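You operate a simulated robot arm through the tools that you are given. There is no shell and no other tool.

You are at the controls of a simulated robot arm. One attempt, no reset.

TASK
Put things in order on the top of the steel table. At the end: the silver steel basket from the top of the steel table stands where the clear catch beaker stood; the clear bleed bottle stands where the cream day card stood; the cream day card stands on top of the brown carton; the clear catch beaker stands where the clear bleed bottle stood; whatever was shut is shut again. Leave all else as you found it, and nothing knocked over.

It is judged by the outcome, as a careful person would: the job done as asked, and still so three seconds after it is handed in. It fails if anything else is knocked over, pushed out of place, dropped, spilled or broken.

THE ROBOT
A 7-joint arm with a two-finger parallel gripper, fixed in place. Base frame: the origin is on the floor under the middle of its stand, x ahead of it, y to its left, z up; the work surface is at about z = 0.84. Units: m, rad, N and s.
With the tool pointing down near the work surface it reaches from about 0.1 to 0.64 m from the base axis. Its first joint turns from -1.152 to 1.152 rad. Payload 1.57 kg.
The tool frame sits at the grasp point between the pads (the TCP): z along the fingers, y along the line on which they close. The tips reach 0.03 m beyond it. Largest opening 0.08 m; finger width 0.017, thickness 0.012; the body of the gripper, 0.04 by 0.082 m, starts 0.08 m behind the TCP.
Orientation is that of the tool frame in the base frame, as a unit quaternion [w, x, y, z]. With the fingers straight down and closing along the base's y, the tool's x points along the base's -x, its y along +y and its z along -z.

THE INTERFACE
- The arm moves only by the tool nudge_tool. Its argument "deltas" is a list of rows, each a list of 7 numbers: the shift along the tool's x, y, z in m, then the turn, a rotation vector about the tool's x, y, z in rad, then the finger opening in m, from 0 to 0.08. In form: [[tx, ty, tz, ax, ay, az, grip], ...]. A call has 1 to 20 rows; each row shifts and turns the commanded pose from where the row before left it, along the tool's axes as they then stand. Rows are played at 5 a second. More than 0.05 m and 0.15 rad between two rows, or a gripper value outside its range, and nothing of the call is played. A pose out of reach is approached as far as the arm can. The call stops where the force on the tool passes 40 N (or 10 N more than at its start, if that is more) or the arm is blocked; 0.2 s more then pass. Each finger travels about 0.072 m/s and halts on what it meets, pressing with about 28 N; the grip force reading is that of the motor and also rises with nothing between the fingers. The clock runs only during rows and for 0.2 s after the last one: add rows that do not move to give the fingers time. It gives the time, the measured TCP pose, the force on the tool (base axes), the opening and the grip force at its end, in the units of the frame above (readings bear some noise), with the torque about the TCP (base axes, N m) and any sound that the robot's microphone picked up.
- Cameras (640 x 400 px; columns grow to the right, rows downward): "scene" is fixed at [0.0705, 0.4468, 1.4247]; the picture's right is [-0.58, -0.81, 0.00], its down [-0.52, 0.38, -0.76] and it looks along [0.62, -0.45, -0.65] (base axes); focal length 372 px, centre (320, 200). "wrist" rides on the gripper at [0.072, -0.007, -0.122] in the tool frame; the picture's right is [0.09, 1.00, 0.00], its down [-0.84, 0.08, -0.54] and it looks along [-0.54, 0.05, 0.84] (tool axes); focal length 238 px, centre (320, 200). There is no depth. A picture from a camera that has moved, and an enlarged one, comes with that camera's place and axes in the base frame and with its lens. The place of the scene camera against the robot may be out by one fixed shift of up to 0.012 m in any direction.
- camera(camera): a new picture of that camera. No time passes.
- inspect(camera, box): a new picture of the part [left, top, right, bottom] of that camera's present view, enlarged. No time passes.
- sign_off(): hands the job in; it is judged then, once.

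Nothing tells you positions but the pictures and the camera data. Unless the task says otherwise, let go and move clear before handing in.

The tools are called after "Emit:" as a command line: name --pt "numbers of a row" for each row, then --argument value for the rest, lists and objects as JSON in quotes. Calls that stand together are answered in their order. nudge_tool: Moves the arm, as the interface text tells. Its arguments: {"type":"object","properties":{"deltas":{"type":"array"}},"required":["deltas"]} The other tools are called the same way: camera (camera) takes a picture; inspect (camera, box) takes an enlarged picture of a part of a camera's view; sign_off () hands the job in.

At the start:

```text
time_s: 0.0
ee_pos: [0.381, 0.2544, 1.1598]
tcp_rot: [0.0, 0.0, 1.0, 0.0]
ft_force: [-0.2, -0.2, -0.5]
moment: [-0.02, 0.02, 0.03]
finger_gap: 0.0798
grip_force: 0.0
```

scene: 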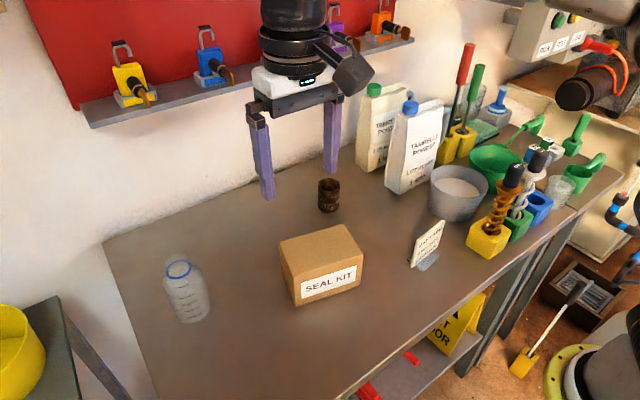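
wrist: 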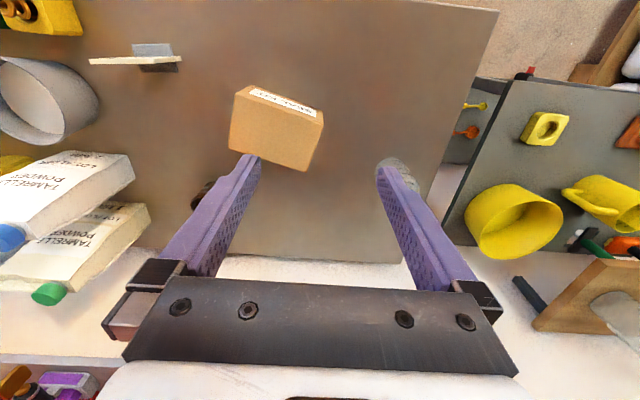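

I see a steel table with a carton, a clear bottle (left), a small dark item, a day card, a grey bucket, powder bags and other things. I'll take closer looks to identify the basket, catch beaker, bleed bottle and day card.

Emit:
inspect --camera "scene" --box '[360, 60, 640, 280]'

Emit:
inspect --camera "scene" --box '[100, 160, 380, 340]'

Emit:
inspect --camera "scene" --box '[380, 140, 540, 290]'

Emit:
inspect --camera "scene" --box '[500, 100, 640, 240]'

Emit:
camera --camera "wrist"

```text
1.82 times, centred on (500, 170) of scene
camera zoom: at [0.0705, 0.4468, 1.4247], right [-0.58, -0.81, 0.0], down [-0.52, 0.38, -0.76], along [0.62, -0.45, -0.65], focal length 676 px, centre (-7, 254)
```

zoom: 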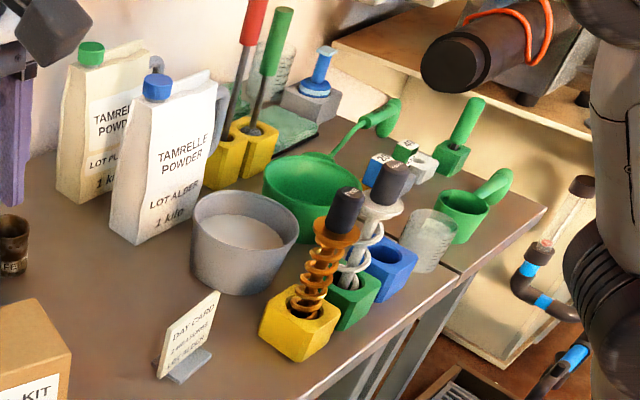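

```text
2.22 times, centred on (240, 250) of scene
camera zoom: at [0.0705, 0.4468, 1.4247], right [-0.58, -0.81, 0.0], down [-0.52, 0.38, -0.76], along [0.62, -0.45, -0.65], focal length 826 px, centre (498, 89)
```

zoom: 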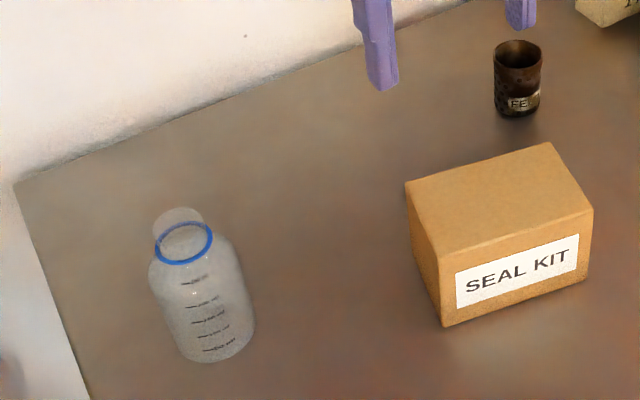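

```text
2.67 times, centred on (460, 215) of scene
camera zoom: at [0.0705, 0.4468, 1.4247], right [-0.58, -0.81, 0.0], down [-0.52, 0.38, -0.76], along [0.62, -0.45, -0.65], focal length 991 px, centre (-53, 160)
```

zoom: 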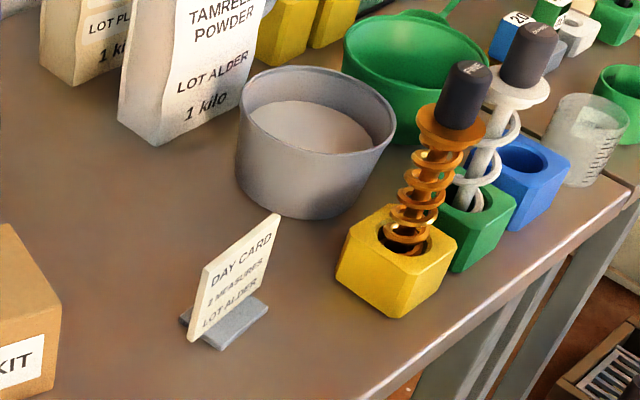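

```text
2.86 times, centred on (570, 170) of scene
camera zoom: at [0.0705, 0.4468, 1.4247], right [-0.58, -0.81, 0.0], down [-0.52, 0.38, -0.76], along [0.62, -0.45, -0.65], focal length 1062 px, centre (-394, 286)
```

zoom: 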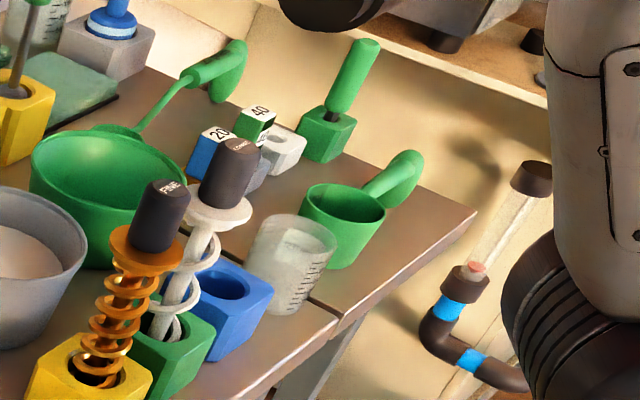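

```text
taken
camera wrist: at [0.3097, 0.2487, 1.2823], right [-0.09, 1.0, 0.0], down [0.84, 0.08, 0.54], along [0.54, 0.05, -0.84], focal length 238 px, centre (320, 200)
```

wrist: 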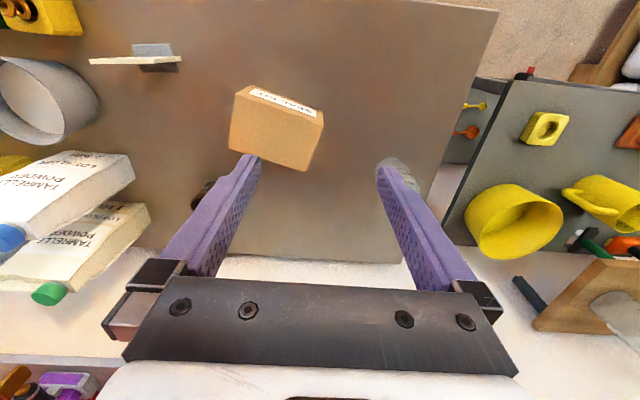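

The dark little cup near the wall might be the "steel basket"; I need to see its label and the far side of the table more closely before deciding.

Emit:
inspect --camera "scene" --box '[300, 165, 360, 220]'

Emit:
inspect --camera "scene" --box '[460, 60, 560, 150]'

Emit:
inspect --camera "scene" --box '[340, 260, 640, 400]'

Emit:
inspect --camera "wrist" --box '[150, 140, 270, 240]'

Emit:
inspect --camera "scene" --box '[60, 0, 440, 140]'

```text
7.27 times, centred on (330, 192) of scene
camera zoom: at [0.0705, 0.4468, 1.4247], right [-0.58, -0.81, 0.0], down [-0.52, 0.38, -0.76], along [0.62, -0.45, -0.65], focal length 2704 px, centre (247, 254)
```

zoom: 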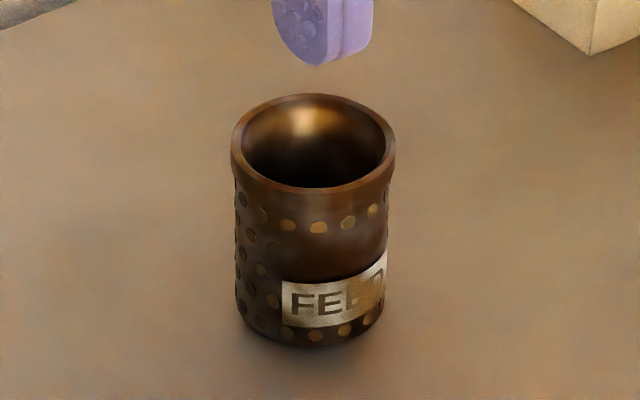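

```text
4.44 times, centred on (510, 105) of scene
camera zoom: at [0.0705, 0.4468, 1.4247], right [-0.58, -0.81, 0.0], down [-0.52, 0.38, -0.76], along [0.62, -0.45, -0.65], focal length 1652 px, centre (-524, 622)
```

zoom: 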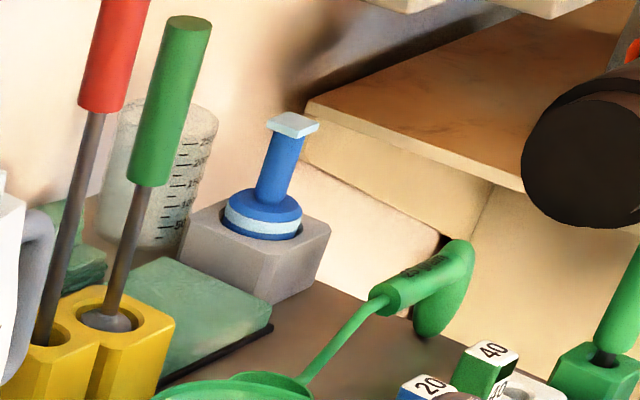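

```text
2.13 times, centred on (490, 330) of scene
camera zoom: at [0.0705, 0.4468, 1.4247], right [-0.58, -0.81, 0.0], down [-0.52, 0.38, -0.76], along [0.62, -0.45, -0.65], focal length 793 px, centre (-43, -77)
```

zoom: 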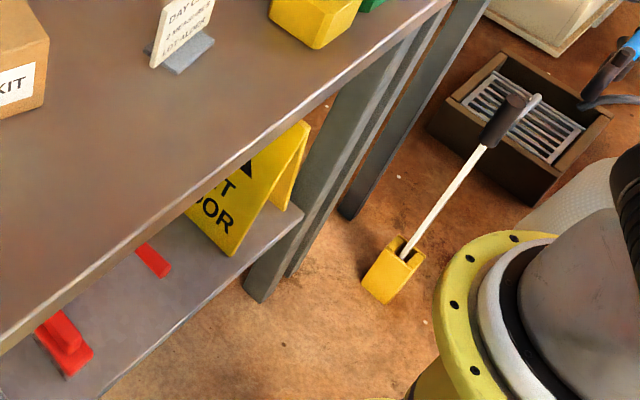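

```text
4.00 times, centred on (210, 190) of wrist
camera zoom: at [0.3097, 0.2487, 1.2823], right [-0.09, 1.0, 0.0], down [0.84, 0.08, 0.54], along [0.54, 0.05, -0.84], focal length 953 px, centre (760, 240)
```

zoom: 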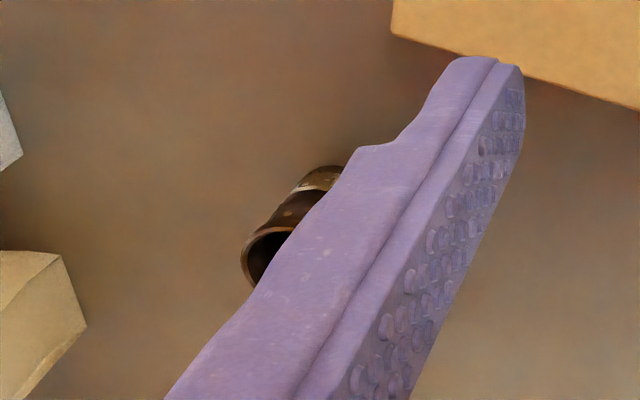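

```text
1.68 times, centred on (250, 70) of scene
camera zoom: at [0.0705, 0.4468, 1.4247], right [-0.58, -0.81, 0.0], down [-0.52, 0.38, -0.76], along [0.62, -0.45, -0.65], focal length 626 px, centre (438, 419)
```

zoom: 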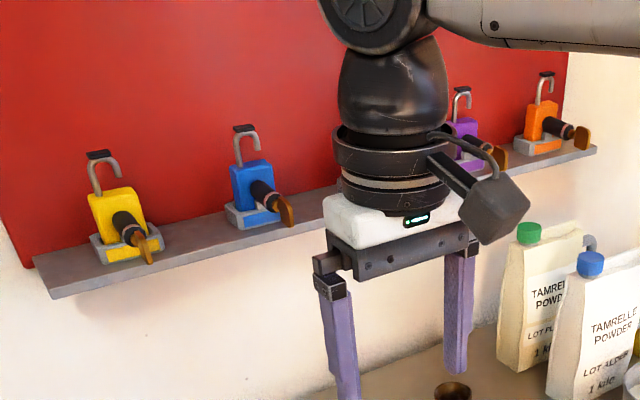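

The small perforated basket near the wall is at about (0.59, 0.05), the bottle at (0.50, 0.41), the card at (0.35, -0.02), and the graduated beaker at (0.29, -0.40). I will move the arm, staying high, to look with the wrist camera at the rest of the table and make sure there is no other basket or beaker.

Emit:
nudge_tool --pt "0.012 -0.044 -0.005 0 0 0 0.08" --pt "0.012 -0.044 -0.005 0 0 0 0.08" --pt "0.012 -0.044 -0.005 0 0 0 0.08" --pt "0.012 -0.044 -0.005 0 0 0 0.08" --pt "0.012 -0.044 -0.005 0 0 0 0.08" --pt "0.012 -0.044 -0.005 0 0 0 0.08" --pt "0 0 0 0 0 0 0.08"

Emit:
camera --camera "wrist"

Emit:
camera --camera "scene"

```text
time_s: 1.6
ee_pos: [0.3076, -0.0075, 1.1908]
tcp_rot: [0.0, 0.0, 1.0, 0.0]
ft_force: [0.3, 0.0, 0.6]
moment: [-0.01, -0.04, 0.03]
finger_gap: 0.0801
grip_force: 0.2
```

```text
taken
camera wrist: at [0.2358, -0.0144, 1.3114], right [-0.09, 1.0, 0.0], down [0.84, 0.08, 0.54], along [0.54, 0.05, -0.84], focal length 238 px, centre (320, 200)
```

wrist: 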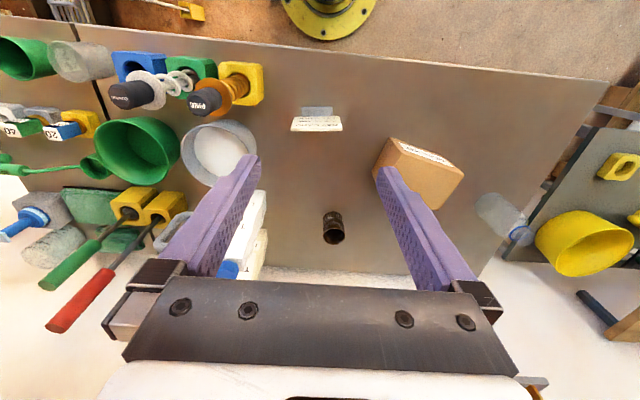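

```text
taken
```

scene: 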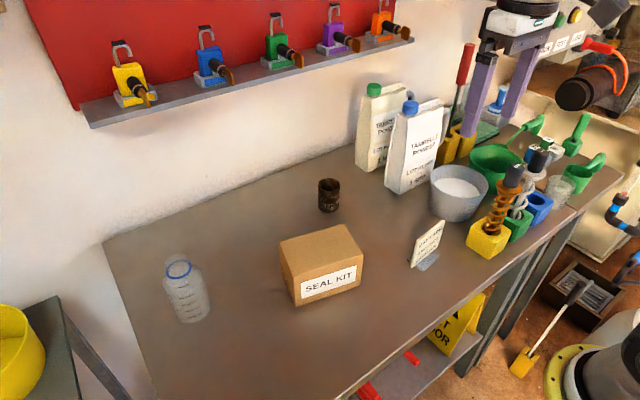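

The wrist view shows the whole tabletop with image-down pointing toward the wall. I'll zoom into several regions to identify everything that might be a basket or a beaker.

Emit:
inspect --camera "wrist" --box '[0, 20, 160, 120]'

Emit:
inspect --camera "wrist" --box '[120, 170, 280, 290]'

Emit:
inspect --camera "wrist" --box '[280, 90, 380, 260]'

Emit:
inspect --camera "wrist" --box '[0, 100, 160, 260]'

Emit:
inspect --camera "wrist" --box '[360, 110, 560, 260]'

```text
4.00 times, centred on (80, 70) of wrist
camera zoom: at [0.2358, -0.0144, 1.3114], right [-0.09, 1.0, 0.0], down [0.84, 0.08, 0.54], along [0.54, 0.05, -0.84], focal length 953 px, centre (1280, 720)
```

zoom: 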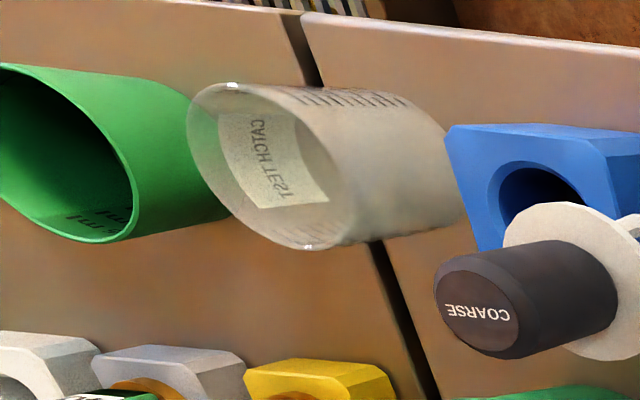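

```text
3.33 times, centred on (200, 230) of wrist
camera zoom: at [0.2358, -0.0144, 1.3114], right [-0.09, 1.0, 0.0], down [0.84, 0.08, 0.54], along [0.54, 0.05, -0.84], focal length 794 px, centre (720, 100)
```

zoom: 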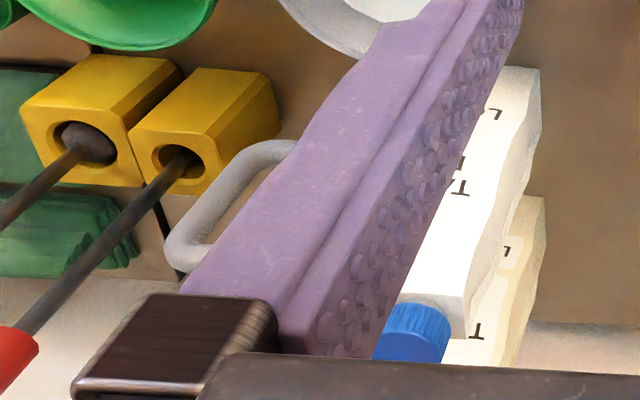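

```text
2.35 times, centred on (330, 175) of wrist
camera zoom: at [0.2358, -0.0144, 1.3114], right [-0.09, 1.0, 0.0], down [0.84, 0.08, 0.54], along [0.54, 0.05, -0.84], focal length 561 px, centre (296, 259)
```

zoom: 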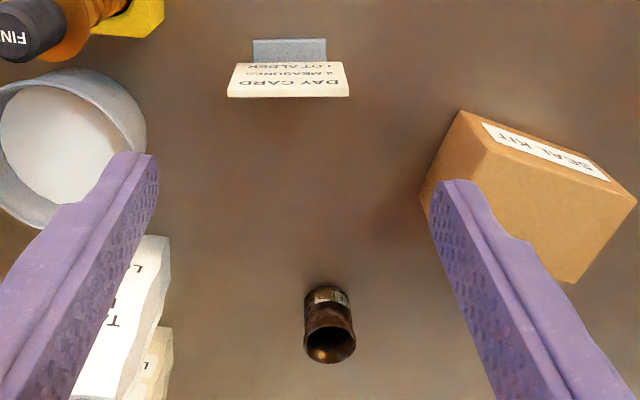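

```text
2.50 times, centred on (80, 180) of wrist
camera zoom: at [0.2358, -0.0144, 1.3114], right [-0.09, 1.0, 0.0], down [0.84, 0.08, 0.54], along [0.54, 0.05, -0.84], focal length 596 px, centre (920, 250)
```

zoom: 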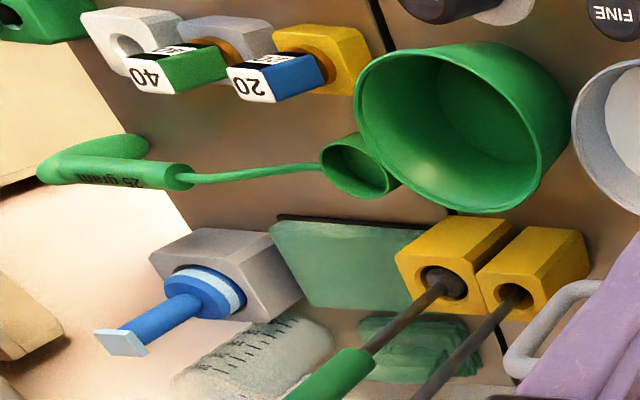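

```text
2.67 times, centred on (460, 185) of wrist
camera zoom: at [0.2358, -0.0144, 1.3114], right [-0.09, 1.0, 0.0], down [0.84, 0.08, 0.54], along [0.54, 0.05, -0.84], focal length 636 px, centre (-53, 240)
```

zoom: 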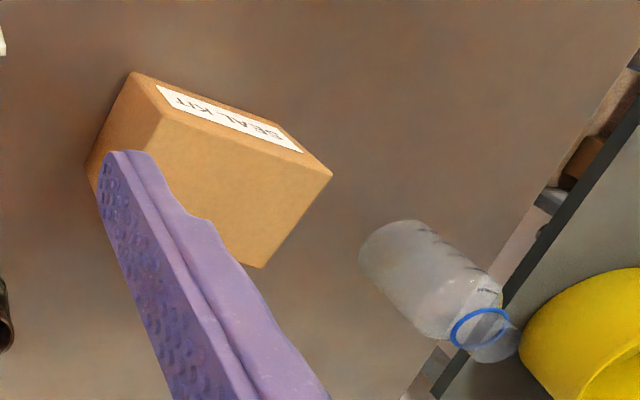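

The beaker at the upper left is marked "CATCH TEST", so that is the catch beaker; it stands across the seam of two table sections. I'll shift further to see what the grey handle behind the bags belongs to.

Emit:
nudge_tool --pt "0 -0.045 0 0 0 0 0.08" --pt "0 -0.045 0 0 0 0 0.08" --pt "0 -0.045 0 0 0 0 0.08" --pt "0 -0.045 0 0 0 0 0.08" --pt "0 0 0 0 0 0 0.08"

Emit:
camera --camera "wrist"

Emit:
camera --camera "scene"

```text
time_s: 2.8
ee_pos: [0.3081, -0.1885, 1.1926]
tcp_rot: [0.0, 0.0, 1.0, 0.001]
ft_force: [-0.4, 0.7, -0.2]
moment: [0.02, 0.01, 0.01]
finger_gap: 0.0799
grip_force: 0.1
```

```text
taken
camera wrist: at [0.2376, -0.1944, 1.3137], right [-0.09, 1.0, 0.0], down [0.84, 0.08, 0.54], along [0.54, 0.05, -0.84], focal length 238 px, centre (320, 200)
```

wrist: 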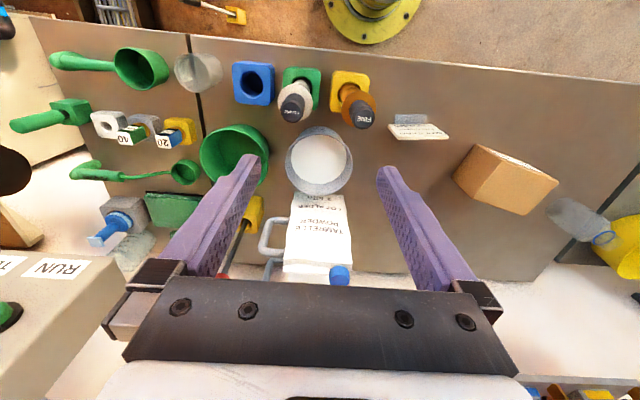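

```text
taken
```

scene: 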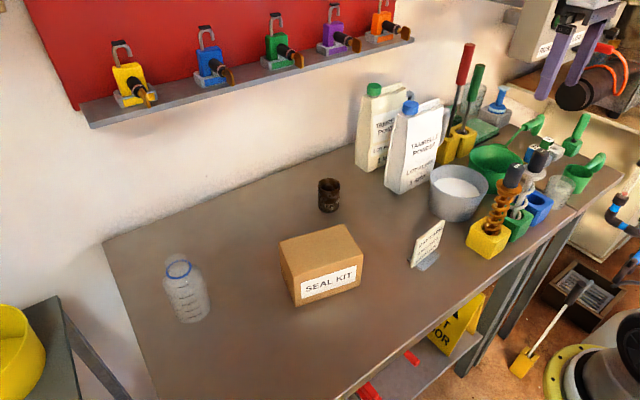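

The grey handles are just part of the powder bags, so the perforated basket near the wall is the one to move. I'll start with the day card: hover above it for a close look.

Emit:
nudge_tool --pt "-0.005 0.043 0 0 0 0 0.08" --pt "-0.005 0.043 0 0 0 0 0.08" --pt "-0.005 0.043 0 0 0 0 0.08" --pt "-0.005 0.043 0 0 0 0 0.08" --pt "0 0 0.04 0 0 0 0.08" --pt "0 0 0.04 0 0 0 0.08" --pt "0 0 0 0 0 0 0.08"

Emit:
camera --camera "wrist"

Emit:
camera --camera "scene"

```text
time_s: 4.4
ee_pos: [0.3292, -0.0171, 1.1123]
tcp_rot: [-0.001, -0.001, 1.0, -0.001]
ft_force: [0.2, -0.1, 1.7]
moment: [-0.01, -0.02, -0.01]
finger_gap: 0.0798
grip_force: 0.1
```

```text
taken
camera wrist: at [0.2583, -0.0238, 1.2328], right [-0.09, 1.0, 0.0], down [0.84, 0.08, 0.54], along [0.54, 0.05, -0.84], focal length 238 px, centre (320, 200)
```

wrist: 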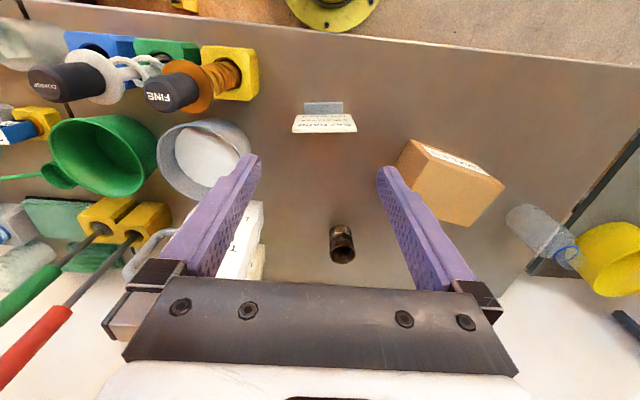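

```text
taken
```

scene: 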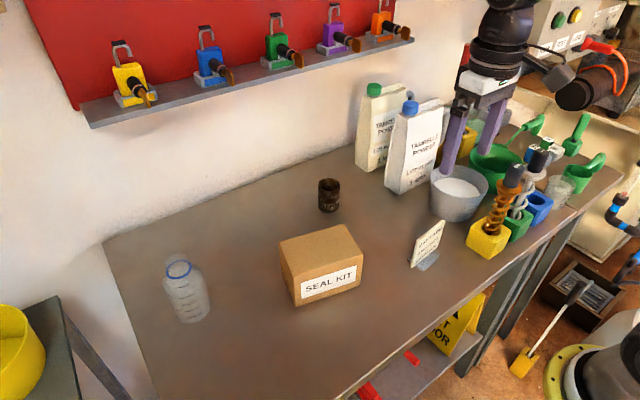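

The card and its foot are visible at about (325, 118) in the wrist view. I'll zoom for a precise fix on the card, carton, basket and bottle.

Emit:
inspect --camera "wrist" --box '[280, 90, 376, 150]'

Emit:
inspect --camera "wrist" --box '[380, 120, 540, 240]'

Emit:
inspect --camera "scene" --box '[390, 205, 470, 285]'

Emit:
inspect --camera "scene" --box '[260, 205, 390, 315]'

Emit:
inspect --camera "wrist" --box '[490, 180, 610, 280]'

Emit:
inspect --camera "wrist" --box '[310, 210, 374, 274]'

```text
6.67 times, centred on (328, 120) of wrist
camera zoom: at [0.2583, -0.0238, 1.2328], right [-0.09, 1.0, 0.0], down [0.84, 0.08, 0.54], along [0.54, 0.05, -0.84], focal length 1589 px, centre (267, 733)
```

zoom: 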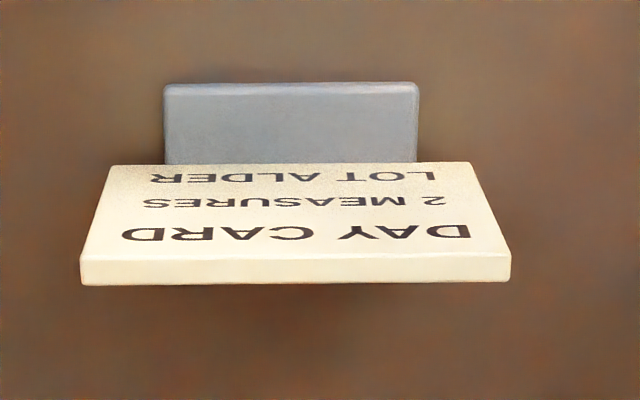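

```text
3.33 times, centred on (460, 180) of wrist
camera zoom: at [0.2583, -0.0238, 1.2328], right [-0.09, 1.0, 0.0], down [0.84, 0.08, 0.54], along [0.54, 0.05, -0.84], focal length 794 px, centre (-147, 267)
```

zoom: 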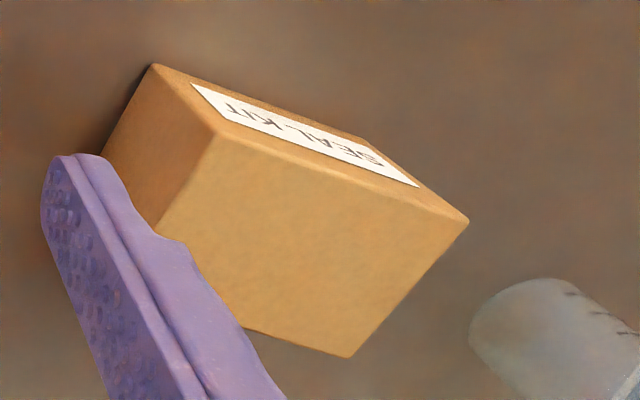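

```text
5.00 times, centred on (430, 245) of scene
camera zoom: at [0.0705, 0.4468, 1.4247], right [-0.58, -0.81, 0.0], down [-0.52, 0.38, -0.76], along [0.62, -0.45, -0.65], focal length 1859 px, centre (-230, -25)
```

zoom: 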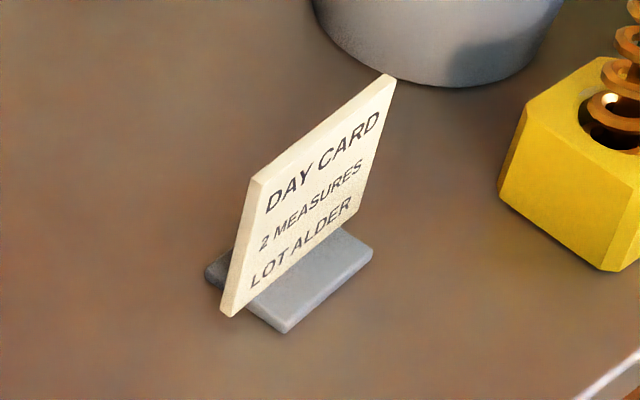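

```text
3.64 times, centred on (325, 260) of scene
camera zoom: at [0.0705, 0.4468, 1.4247], right [-0.58, -0.81, 0.0], down [-0.52, 0.38, -0.76], along [0.62, -0.45, -0.65], focal length 1352 px, centre (302, -18)
```

zoom: 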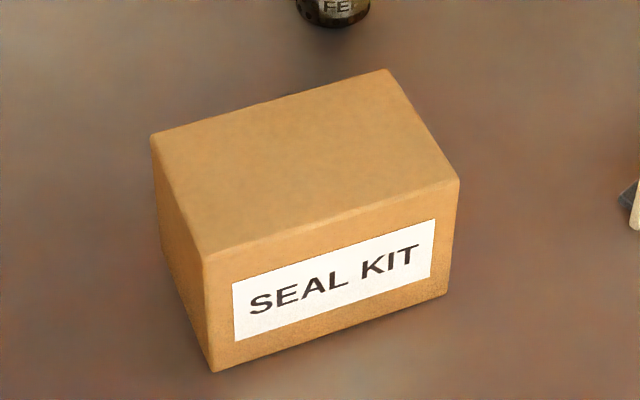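

```text
4.00 times, centred on (550, 230) of wrist
camera zoom: at [0.2583, -0.0238, 1.2328], right [-0.09, 1.0, 0.0], down [0.84, 0.08, 0.54], along [0.54, 0.05, -0.84], focal length 953 px, centre (-600, 80)
```

zoom: 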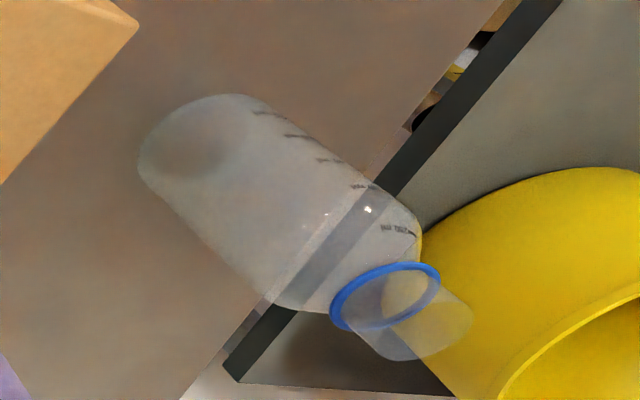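

```text
6.25 times, centred on (342, 242) of wrist
camera zoom: at [0.2583, -0.0238, 1.2328], right [-0.09, 1.0, 0.0], down [0.84, 0.08, 0.54], along [0.54, 0.05, -0.84], focal length 1490 px, centre (182, -62)
```

zoom: 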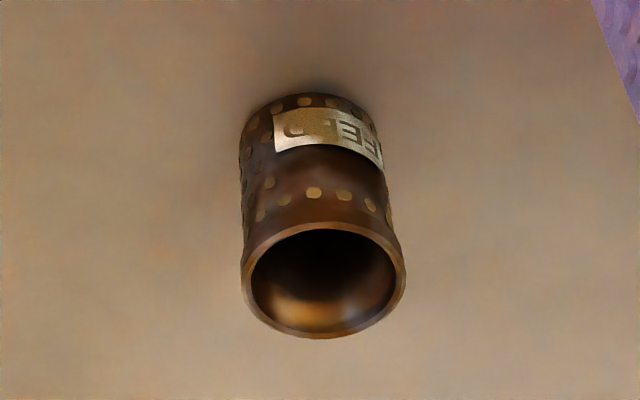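

The card is a thin upright plate (about 0.086 wide, top near z 0.917) on a small foot, centred near (0.351, -0.010) and turned about 5°. I'll turn the gripper about 85° so the fingers close across the card's thickness, with the camera on the open (+y) side.

Emit:
nudge_tool --pt "0 0 0 0 0 0.14835 0.08" --pt "0 0 0 0 0 0.14835 0.08" --pt "0 0 0 0 0 0.14835 0.08" --pt "0 0 0 0 0 0.14835 0.08" --pt "0 0 0 0 0 0.14835 0.08" --pt "0 0 0 0 0 0.14835 0.08" --pt "0 0 0 0 0 0.14835 0.08" --pt "0 0 0 0 0 0.14835 0.08" --pt "0 0 0 0 0 0.14835 0.08" --pt "0 0 0 0 0 0.14835 0.08" --pt "0 0 0 0 0 0 0.08"

Emit:
camera --camera "wrist"

Emit:
camera --camera "scene"

```text
time_s: 6.8
ee_pos: [0.3299, -0.0176, 1.1113]
tcp_rot: [-0.001, 0.677, 0.736, 0.0]
ft_force: [-0.4, 0.5, 0.1]
moment: [0.02, 0.0, -0.01]
finger_gap: 0.0798
grip_force: 0.1
```

```text
taken
camera wrist: at [0.3173, 0.0548, 1.2326], right [0.98, 0.18, 0.0], down [0.15, -0.83, 0.54], along [0.1, -0.53, -0.84], focal length 238 px, centre (320, 200)
```

wrist: 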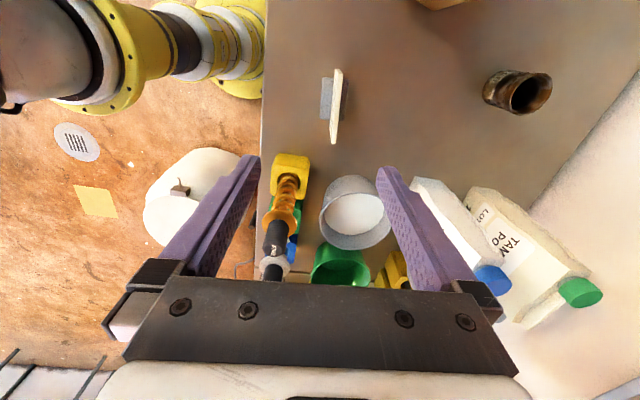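

```text
taken
```

scene: 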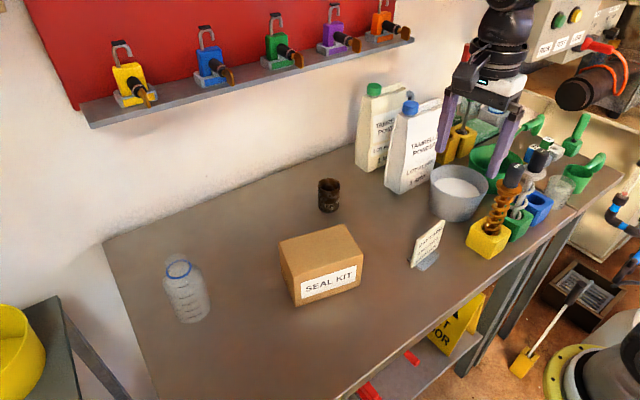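

The gripper is now aligned with the card's normal. I'll zoom on the card from this view to confirm where it stands before descending.

Emit:
inspect --camera "wrist" --box '[290, 55, 386, 155]'

```text
4.00 times, centred on (338, 105) of wrist
camera zoom: at [0.3173, 0.0548, 1.2326], right [0.98, 0.18, 0.0], down [0.15, -0.83, 0.54], along [0.1, -0.53, -0.84], focal length 953 px, centre (248, 580)
```

zoom: 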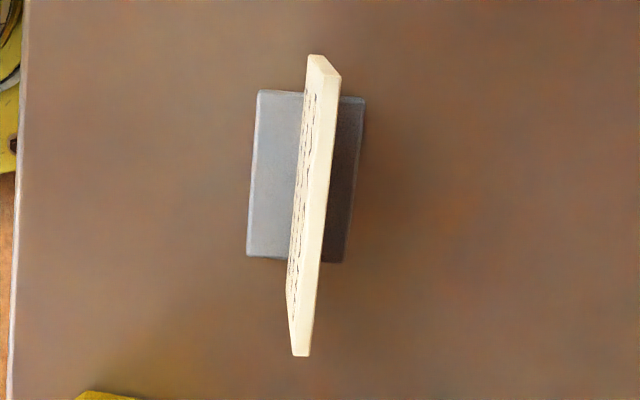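

The card's top runs from (0.345, 0.034) to (0.354, -0.051), so its centre is (0.3495, -0.0085). I'll centre over it and descend with open fingers.

Emit:
nudge_tool --pt "0.0075 0.0204 0 0 0 0 0.08" --pt "0 0 0.04 0 0 0 0.08" --pt "0 0 0.04 0 0 0 0.08" --pt "0 0 0.04 0 0 0 0.08" --pt "0 0 0.03 0 0 0 0.08" --pt "0 0 0 0 0 0 0.08"

Emit:
camera --camera "wrist"

Emit:
camera --camera "scene"

```text
time_s: 8.2
ee_pos: [0.35, -0.0054, 0.9627]
tcp_rot: [0.0, 0.676, 0.737, 0.0]
ft_force: [0.1, 0.4, 0.1]
moment: [-0.01, 0.05, -0.01]
finger_gap: 0.0799
grip_force: 0.1
```

```text
taken
camera wrist: at [0.3374, 0.0662, 1.0828], right [0.98, 0.18, 0.0], down [0.15, -0.83, 0.54], along [0.1, -0.53, -0.84], focal length 238 px, centre (320, 200)
```

wrist: 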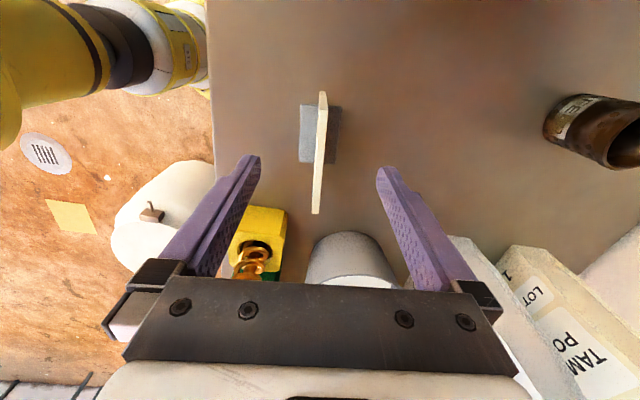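

```text
taken
```

scene: 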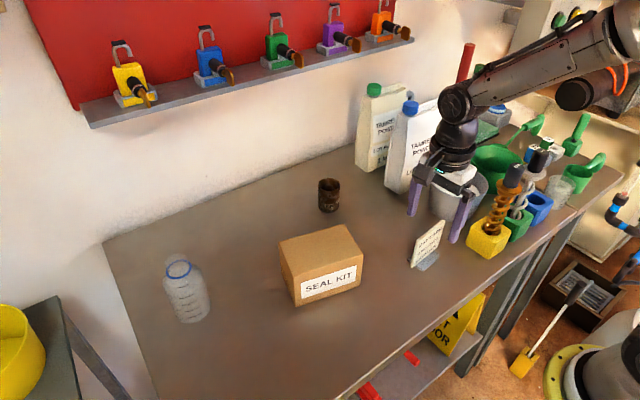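

The card sits between the open fingers. I'll descend to about z 0.898 and close gently on the plate.

Emit:
nudge_tool --pt "0 0 0.035 0 0 0 0.08" --pt "0 0 0.03 0 0 0 0.08" --pt "0 0 0 0 0 0 0.08" --pt "0 0 0 0 0 0 0.05" --pt "0 0 0 0 0 0 0.03" --pt "0 0 0 0 0 0 0.015" --pt "0 0 0 0 0 0 0.0" --pt "0 0 0 0 0 0 0.0" --pt "0 0 0 0 0 0 0.0"

Emit:
camera --camera "wrist"

Emit:
camera --camera "scene"

```text
time_s: 10.2
ee_pos: [0.3505, -0.0072, 0.8962]
tcp_rot: [0.0, 0.675, 0.738, 0.0]
ft_force: [-0.4, 0.2, 0.5]
moment: [0.02, -0.01, -0.01]
finger_gap: 0.0054
grip_force: 26.0
```

```text
taken
camera wrist: at [0.3375, 0.0651, 1.0172], right [0.98, 0.18, 0.0], down [0.15, -0.83, 0.54], along [0.1, -0.53, -0.84], focal length 238 px, centre (320, 200)
```

wrist: 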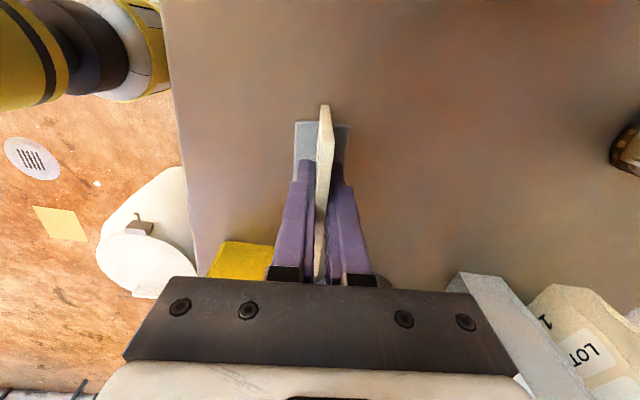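

```text
taken
```

scene: 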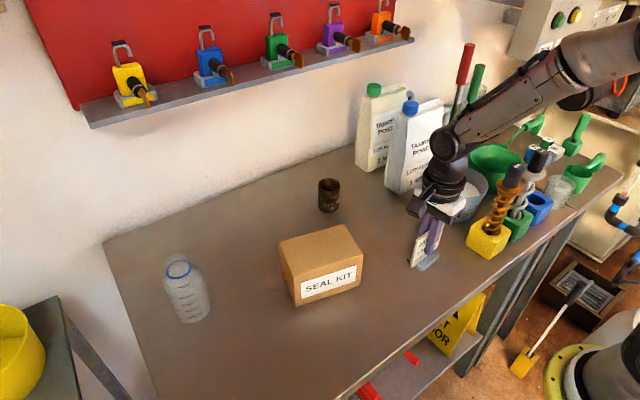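

The card is gripped (5.4 mm gap, 26 N). I'll lift it straight up, carry it over the carton, and turn it to line up with the carton's long side.

Emit:
nudge_tool --pt "0 0 -0.02 0 0 0 0.0" --pt "0 0 -0.035 0 0 0 0.0" --pt "0 0 -0.035 0 0 0 0.0" --pt "0 0 -0.035 0 0 0 0.0" --pt "0 0 -0.025 0 0 0 0.0" --pt "0.0235 0.012 0 0 0 0 0.0" --pt "0.0235 0.012 0 0 0 0 0.0" --pt "0.0235 0.012 0 0 0 0 0.0" --pt "0.0235 0.012 0 0 0 0 0.0" --pt "0.0235 0.012 0 0 0 0 0.0" --pt "0.0235 0.012 0 0 0 0 0.0" --pt "0.0235 0.012 0 0 0 0 0.0" --pt "0.0235 0.012 0 0 0 0 0.0" --pt "0 0 0 0 0 0.108 0.0" --pt "0 0 0 0 0 0.108 0.0" --pt "0 0 0 0 0 0.108 0.0" --pt "0 0 0 0 0 0 0.0"

Emit:
camera --camera "wrist"

Emit:
camera --camera "scene"

```text
time_s: 13.8
ee_pos: [0.4282, 0.1882, 1.046]
tcp_rot: [0.0, 0.786, 0.619, 0.0]
ft_force: [-0.4, 0.0, -0.4]
moment: [0.01, 0.02, 0.01]
finger_gap: 0.0053
grip_force: 25.5
```

```text
taken
camera wrist: at [0.4394, 0.2601, 1.1675], right [0.99, -0.15, 0.0], down [-0.12, -0.83, 0.54], along [-0.08, -0.54, -0.84], focal length 238 px, centre (320, 200)
```

wrist: 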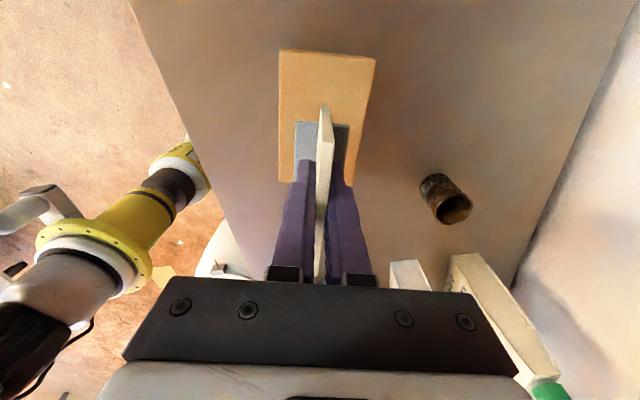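

```text
taken
```

scene: 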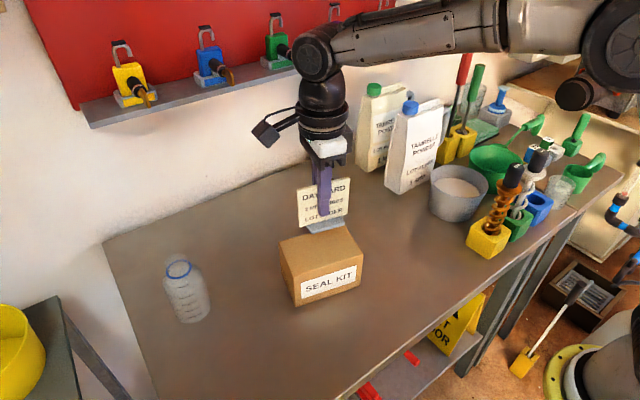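

The card hangs over the carton, aligned with its long side. I'll lower most of the way, then in small steps while watching for contact.

Emit:
nudge_tool --pt "0.003 0.001 0.02 0 0 0 0.0" --pt "0 0 0.02 0 0 0 0.0" --pt "0 0 0.01 0 0 0 0.0" --pt "0 0 0 0 0 0 0.0"

Emit:
inspect --camera "scene" --box '[260, 160, 390, 310]'

Emit:
camera --camera "wrist"

```text
time_s: 14.8
ee_pos: [0.4303, 0.191, 0.9973]
tcp_rot: [0.0, 0.786, 0.619, 0.001]
ft_force: [1.0, -0.6, -0.3]
moment: [0.02, 0.0, 0.03]
finger_gap: 0.0053
grip_force: 25.3
```

```text
2.67 times, centred on (325, 235) of scene
camera zoom: at [0.0705, 0.4468, 1.4247], right [-0.58, -0.81, 0.0], down [-0.52, 0.38, -0.76], along [0.62, -0.45, -0.65], focal length 991 px, centre (307, 107)
```

zoom: 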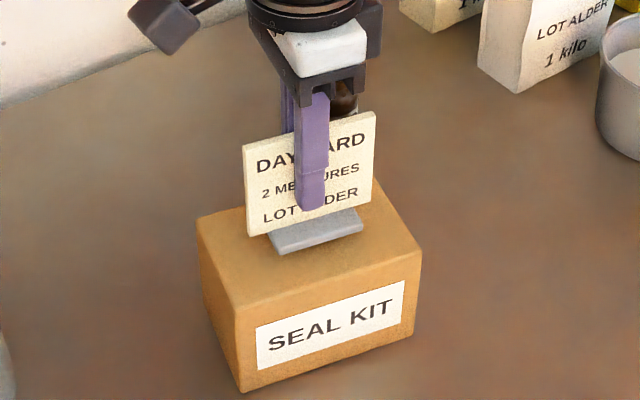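

```text
taken
camera wrist: at [0.4408, 0.2636, 1.1173], right [0.99, -0.14, 0.0], down [-0.12, -0.83, 0.54], along [-0.08, -0.54, -0.84], focal length 238 px, centre (320, 200)
```

wrist: 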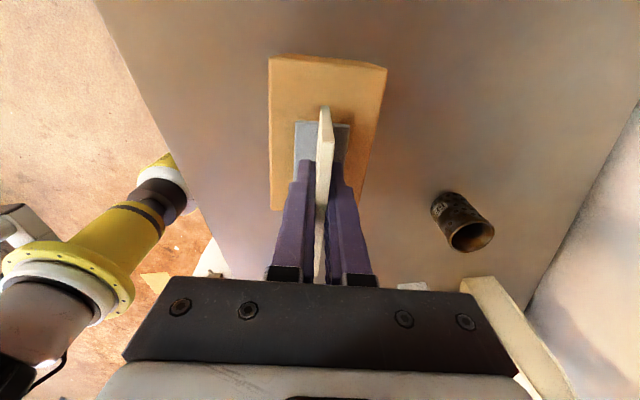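

Still a little above the carton with no contact. I'll lower in 2 mm steps and watch the force.

Emit:
nudge_tool --pt "0 0 0.003 0 0 0 0.0" --pt "0 0 0.003 0 0 0 0.0" --pt "0 0 0 0 0 0 0.0"

```text
time_s: 15.6
ee_pos: [0.4297, 0.1922, 0.9896]
tcp_rot: [0.0, 0.786, 0.618, 0.0]
ft_force: [0.5, -0.6, -0.8]
moment: [0.0, 0.02, 0.0]
finger_gap: 0.0052
grip_force: 25.3
```

Emit:
nudge_tool --pt "0 0 0.002 0 0 0 0.0" --pt "0 0 0 0 0 0 0.0"

Emit:
nudge_tool --pt "0 0 0.002 0 0 0 0.0" --pt "0 0 0 0 0 0 0.0"

```text
time_s: 16.2
ee_pos: [0.4303, 0.1913, 0.9877]
tcp_rot: [0.001, 0.786, 0.618, -0.001]
ft_force: [-0.2, -0.5, -1.3]
moment: [0.0, 0.0, -0.01]
finger_gap: 0.0053
grip_force: 25.8
```

```text
time_s: 16.8
ee_pos: [0.43, 0.1905, 0.9862]
tcp_rot: [0.0, 0.786, 0.618, 0.0]
ft_force: [0.9, -0.5, 0.2]
moment: [0.0, -0.01, -0.03]
finger_gap: 0.0052
grip_force: 25.5
```

No contact yet at z ≈ 0.986; I'll look closely at the gap between the foot and the carton.

Emit:
inspect --camera "scene" --box '[290, 200, 350, 260]'

Emit:
nudge_tool --pt "0 0 0.002 0 0 0 0.0" --pt "0 0 0 0 0 0 0.0"

```text
6.67 times, centred on (320, 230) of scene
camera zoom: at [0.0705, 0.4468, 1.4247], right [-0.58, -0.81, 0.0], down [-0.52, 0.38, -0.76], along [0.62, -0.45, -0.65], focal length 2478 px, centre (320, 0)
```

zoom: 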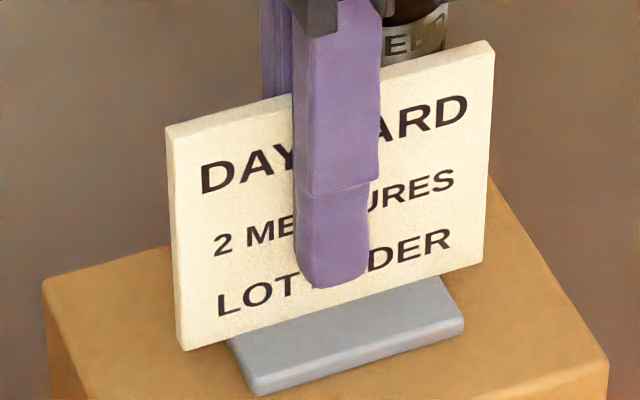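

```text
time_s: 17.4
ee_pos: [0.4305, 0.1905, 0.9853]
tcp_rot: [0.001, 0.786, 0.618, 0.001]
ft_force: [-5.1, -3.5, 18.0]
moment: [-0.39, 0.38, 0.0]
finger_gap: 0.0049
grip_force: 25.2
```

The foot is now in contact with the carton (18 N). I'll ease off 1 mm, open a little, and rise.

Emit:
nudge_tool --pt "0 0 -0.001 0 0 0 0.0" --pt "0 0 0 0 0 0 0.015" --pt "0 0 0 0 0 0 0.03" --pt "0 0 0 0 0 0 0.04" --pt "0 0 0 0 0 0 0.04"

Emit:
inspect --camera "scene" --box '[270, 160, 390, 280]'

Emit:
camera --camera "wrist"

```text
time_s: 18.6
ee_pos: [0.4299, 0.1896, 0.9851]
tcp_rot: [-0.001, 0.786, 0.618, 0.0]
ft_force: [0.7, -0.3, -0.3]
moment: [-0.04, 0.01, 0.0]
finger_gap: 0.0398
grip_force: 0.2
```

```text
3.33 times, centred on (330, 220) of scene
camera zoom: at [0.0705, 0.4468, 1.4247], right [-0.58, -0.81, 0.0], down [-0.52, 0.38, -0.76], along [0.62, -0.45, -0.65], focal length 1239 px, centre (287, 133)
```

zoom: 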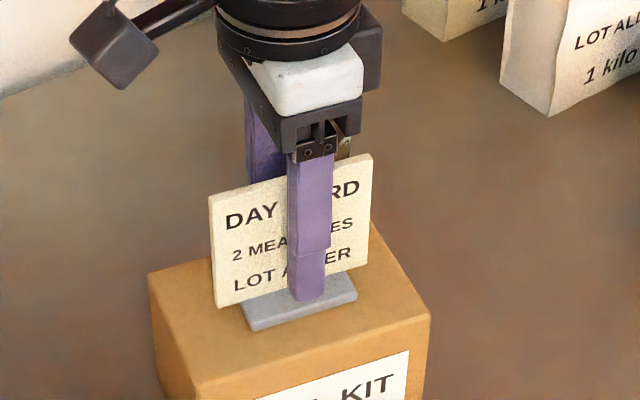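

```text
taken
camera wrist: at [0.4409, 0.2621, 1.1061], right [0.99, -0.14, 0.0], down [-0.12, -0.83, 0.54], along [-0.08, -0.54, -0.84], focal length 238 px, centre (320, 200)
```

wrist: 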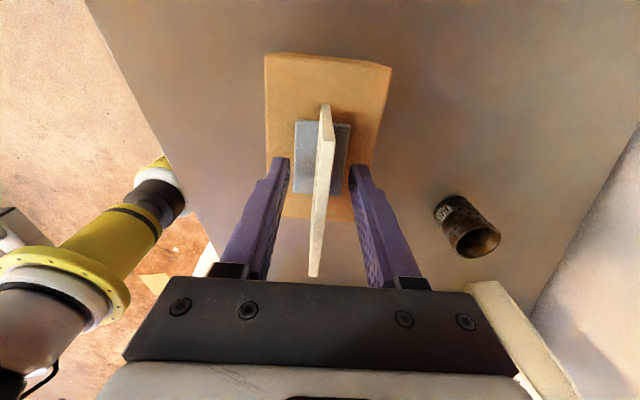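

The card is standing free on the carton. I'll rise straight up well clear of it, then turn the wrist toward the bottle.

Emit:
nudge_tool --pt "0 0 -0.015 0 0 0 0.04" --pt "0 0 -0.03 0 0 0 0.04" --pt "0 0 -0.03 0 0 0 0.04" --pt "0 0 -0.035 0 0 0 0.04" --pt "0 0 -0.03 0 0 0 0.06" --pt "0 0 0 0 0 -0.145 0.08" --pt "0 0 0 0 0 -0.145 0.08" --pt "0 0 0 0 0 -0.145 0.08" --pt "0 0 0 0 0 -0.145 0.08" --pt "0 0 0 0 0 -0.145 0.08" --pt "0 0 0 0 0 -0.145 0.08" --pt "0 0 0 0 0 -0.145 0.08" --pt "0 0 0 0 0 -0.145 0.08" --pt "0 0 0 0 0 -0.145 0.08" --pt "0 0 0 0 0 -0.145 0.08" --pt "0 0 0 0 0 -0.145 0.08" --pt "0 0 0 0 0 -0.145 0.08" --pt "0 0 0 0 0 -0.145 0.08"

Emit:
camera --camera "wrist"

Emit:
camera --camera "scene"

```text
time_s: 22.4
ee_pos: [0.4305, 0.1914, 1.125]
tcp_rot: [0.0, -0.041, 0.999, 0.0]
ft_force: [-0.1, -0.6, -0.6]
moment: [-0.01, -0.01, -0.04]
finger_gap: 0.0799
grip_force: 0.2
```

```text
taken
camera wrist: at [0.3595, 0.1784, 1.2467], right [-0.17, 0.98, 0.0], down [0.83, 0.14, 0.54], along [0.53, 0.09, -0.84], focal length 238 px, centre (320, 200)
```

wrist: 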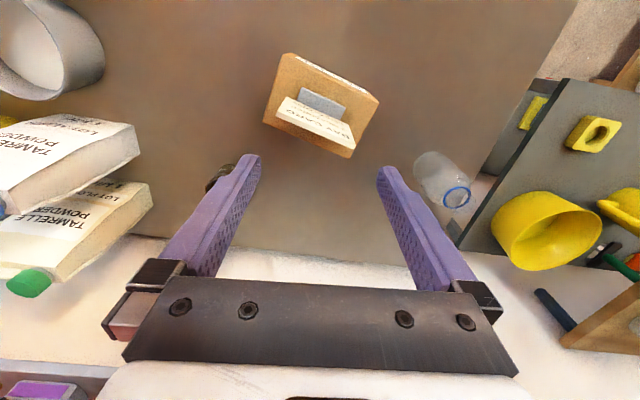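

```text
taken
```

scene: 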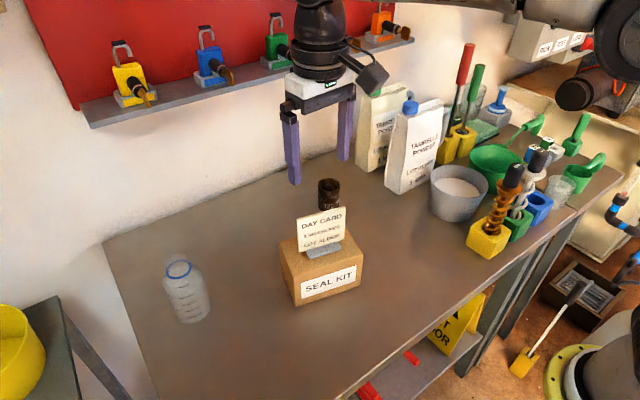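

The card stays put. Now I'll measure the bottle from this view.

Emit:
inspect --camera "wrist" --box '[392, 140, 488, 220]'

Emit:
inspect --camera "scene" --box '[140, 240, 230, 335]'

```text
5.00 times, centred on (440, 180) of wrist
camera zoom: at [0.3595, 0.1784, 1.2467], right [-0.17, 0.98, 0.0], down [0.83, 0.14, 0.54], along [0.53, 0.09, -0.84], focal length 1192 px, centre (-280, 300)
```

zoom: 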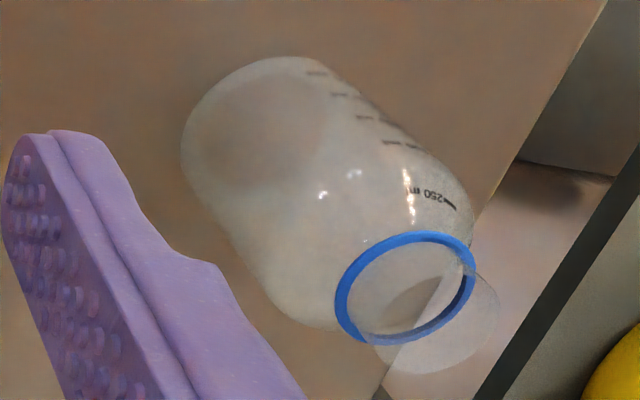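

```text
4.21 times, centred on (185, 288) of scene
camera zoom: at [0.0705, 0.4468, 1.4247], right [-0.58, -0.81, 0.0], down [-0.52, 0.38, -0.76], along [0.62, -0.45, -0.65], focal length 1565 px, centre (888, -168)
```

zoom: 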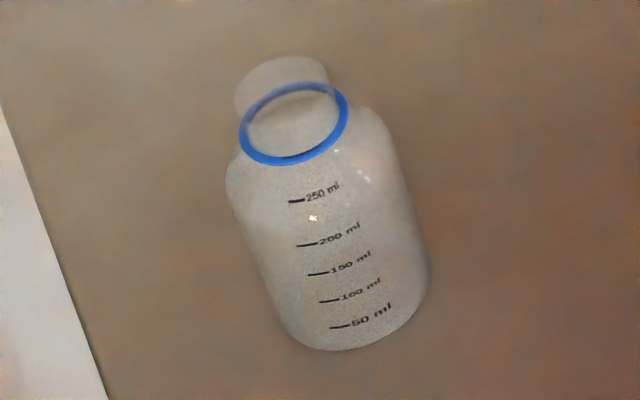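

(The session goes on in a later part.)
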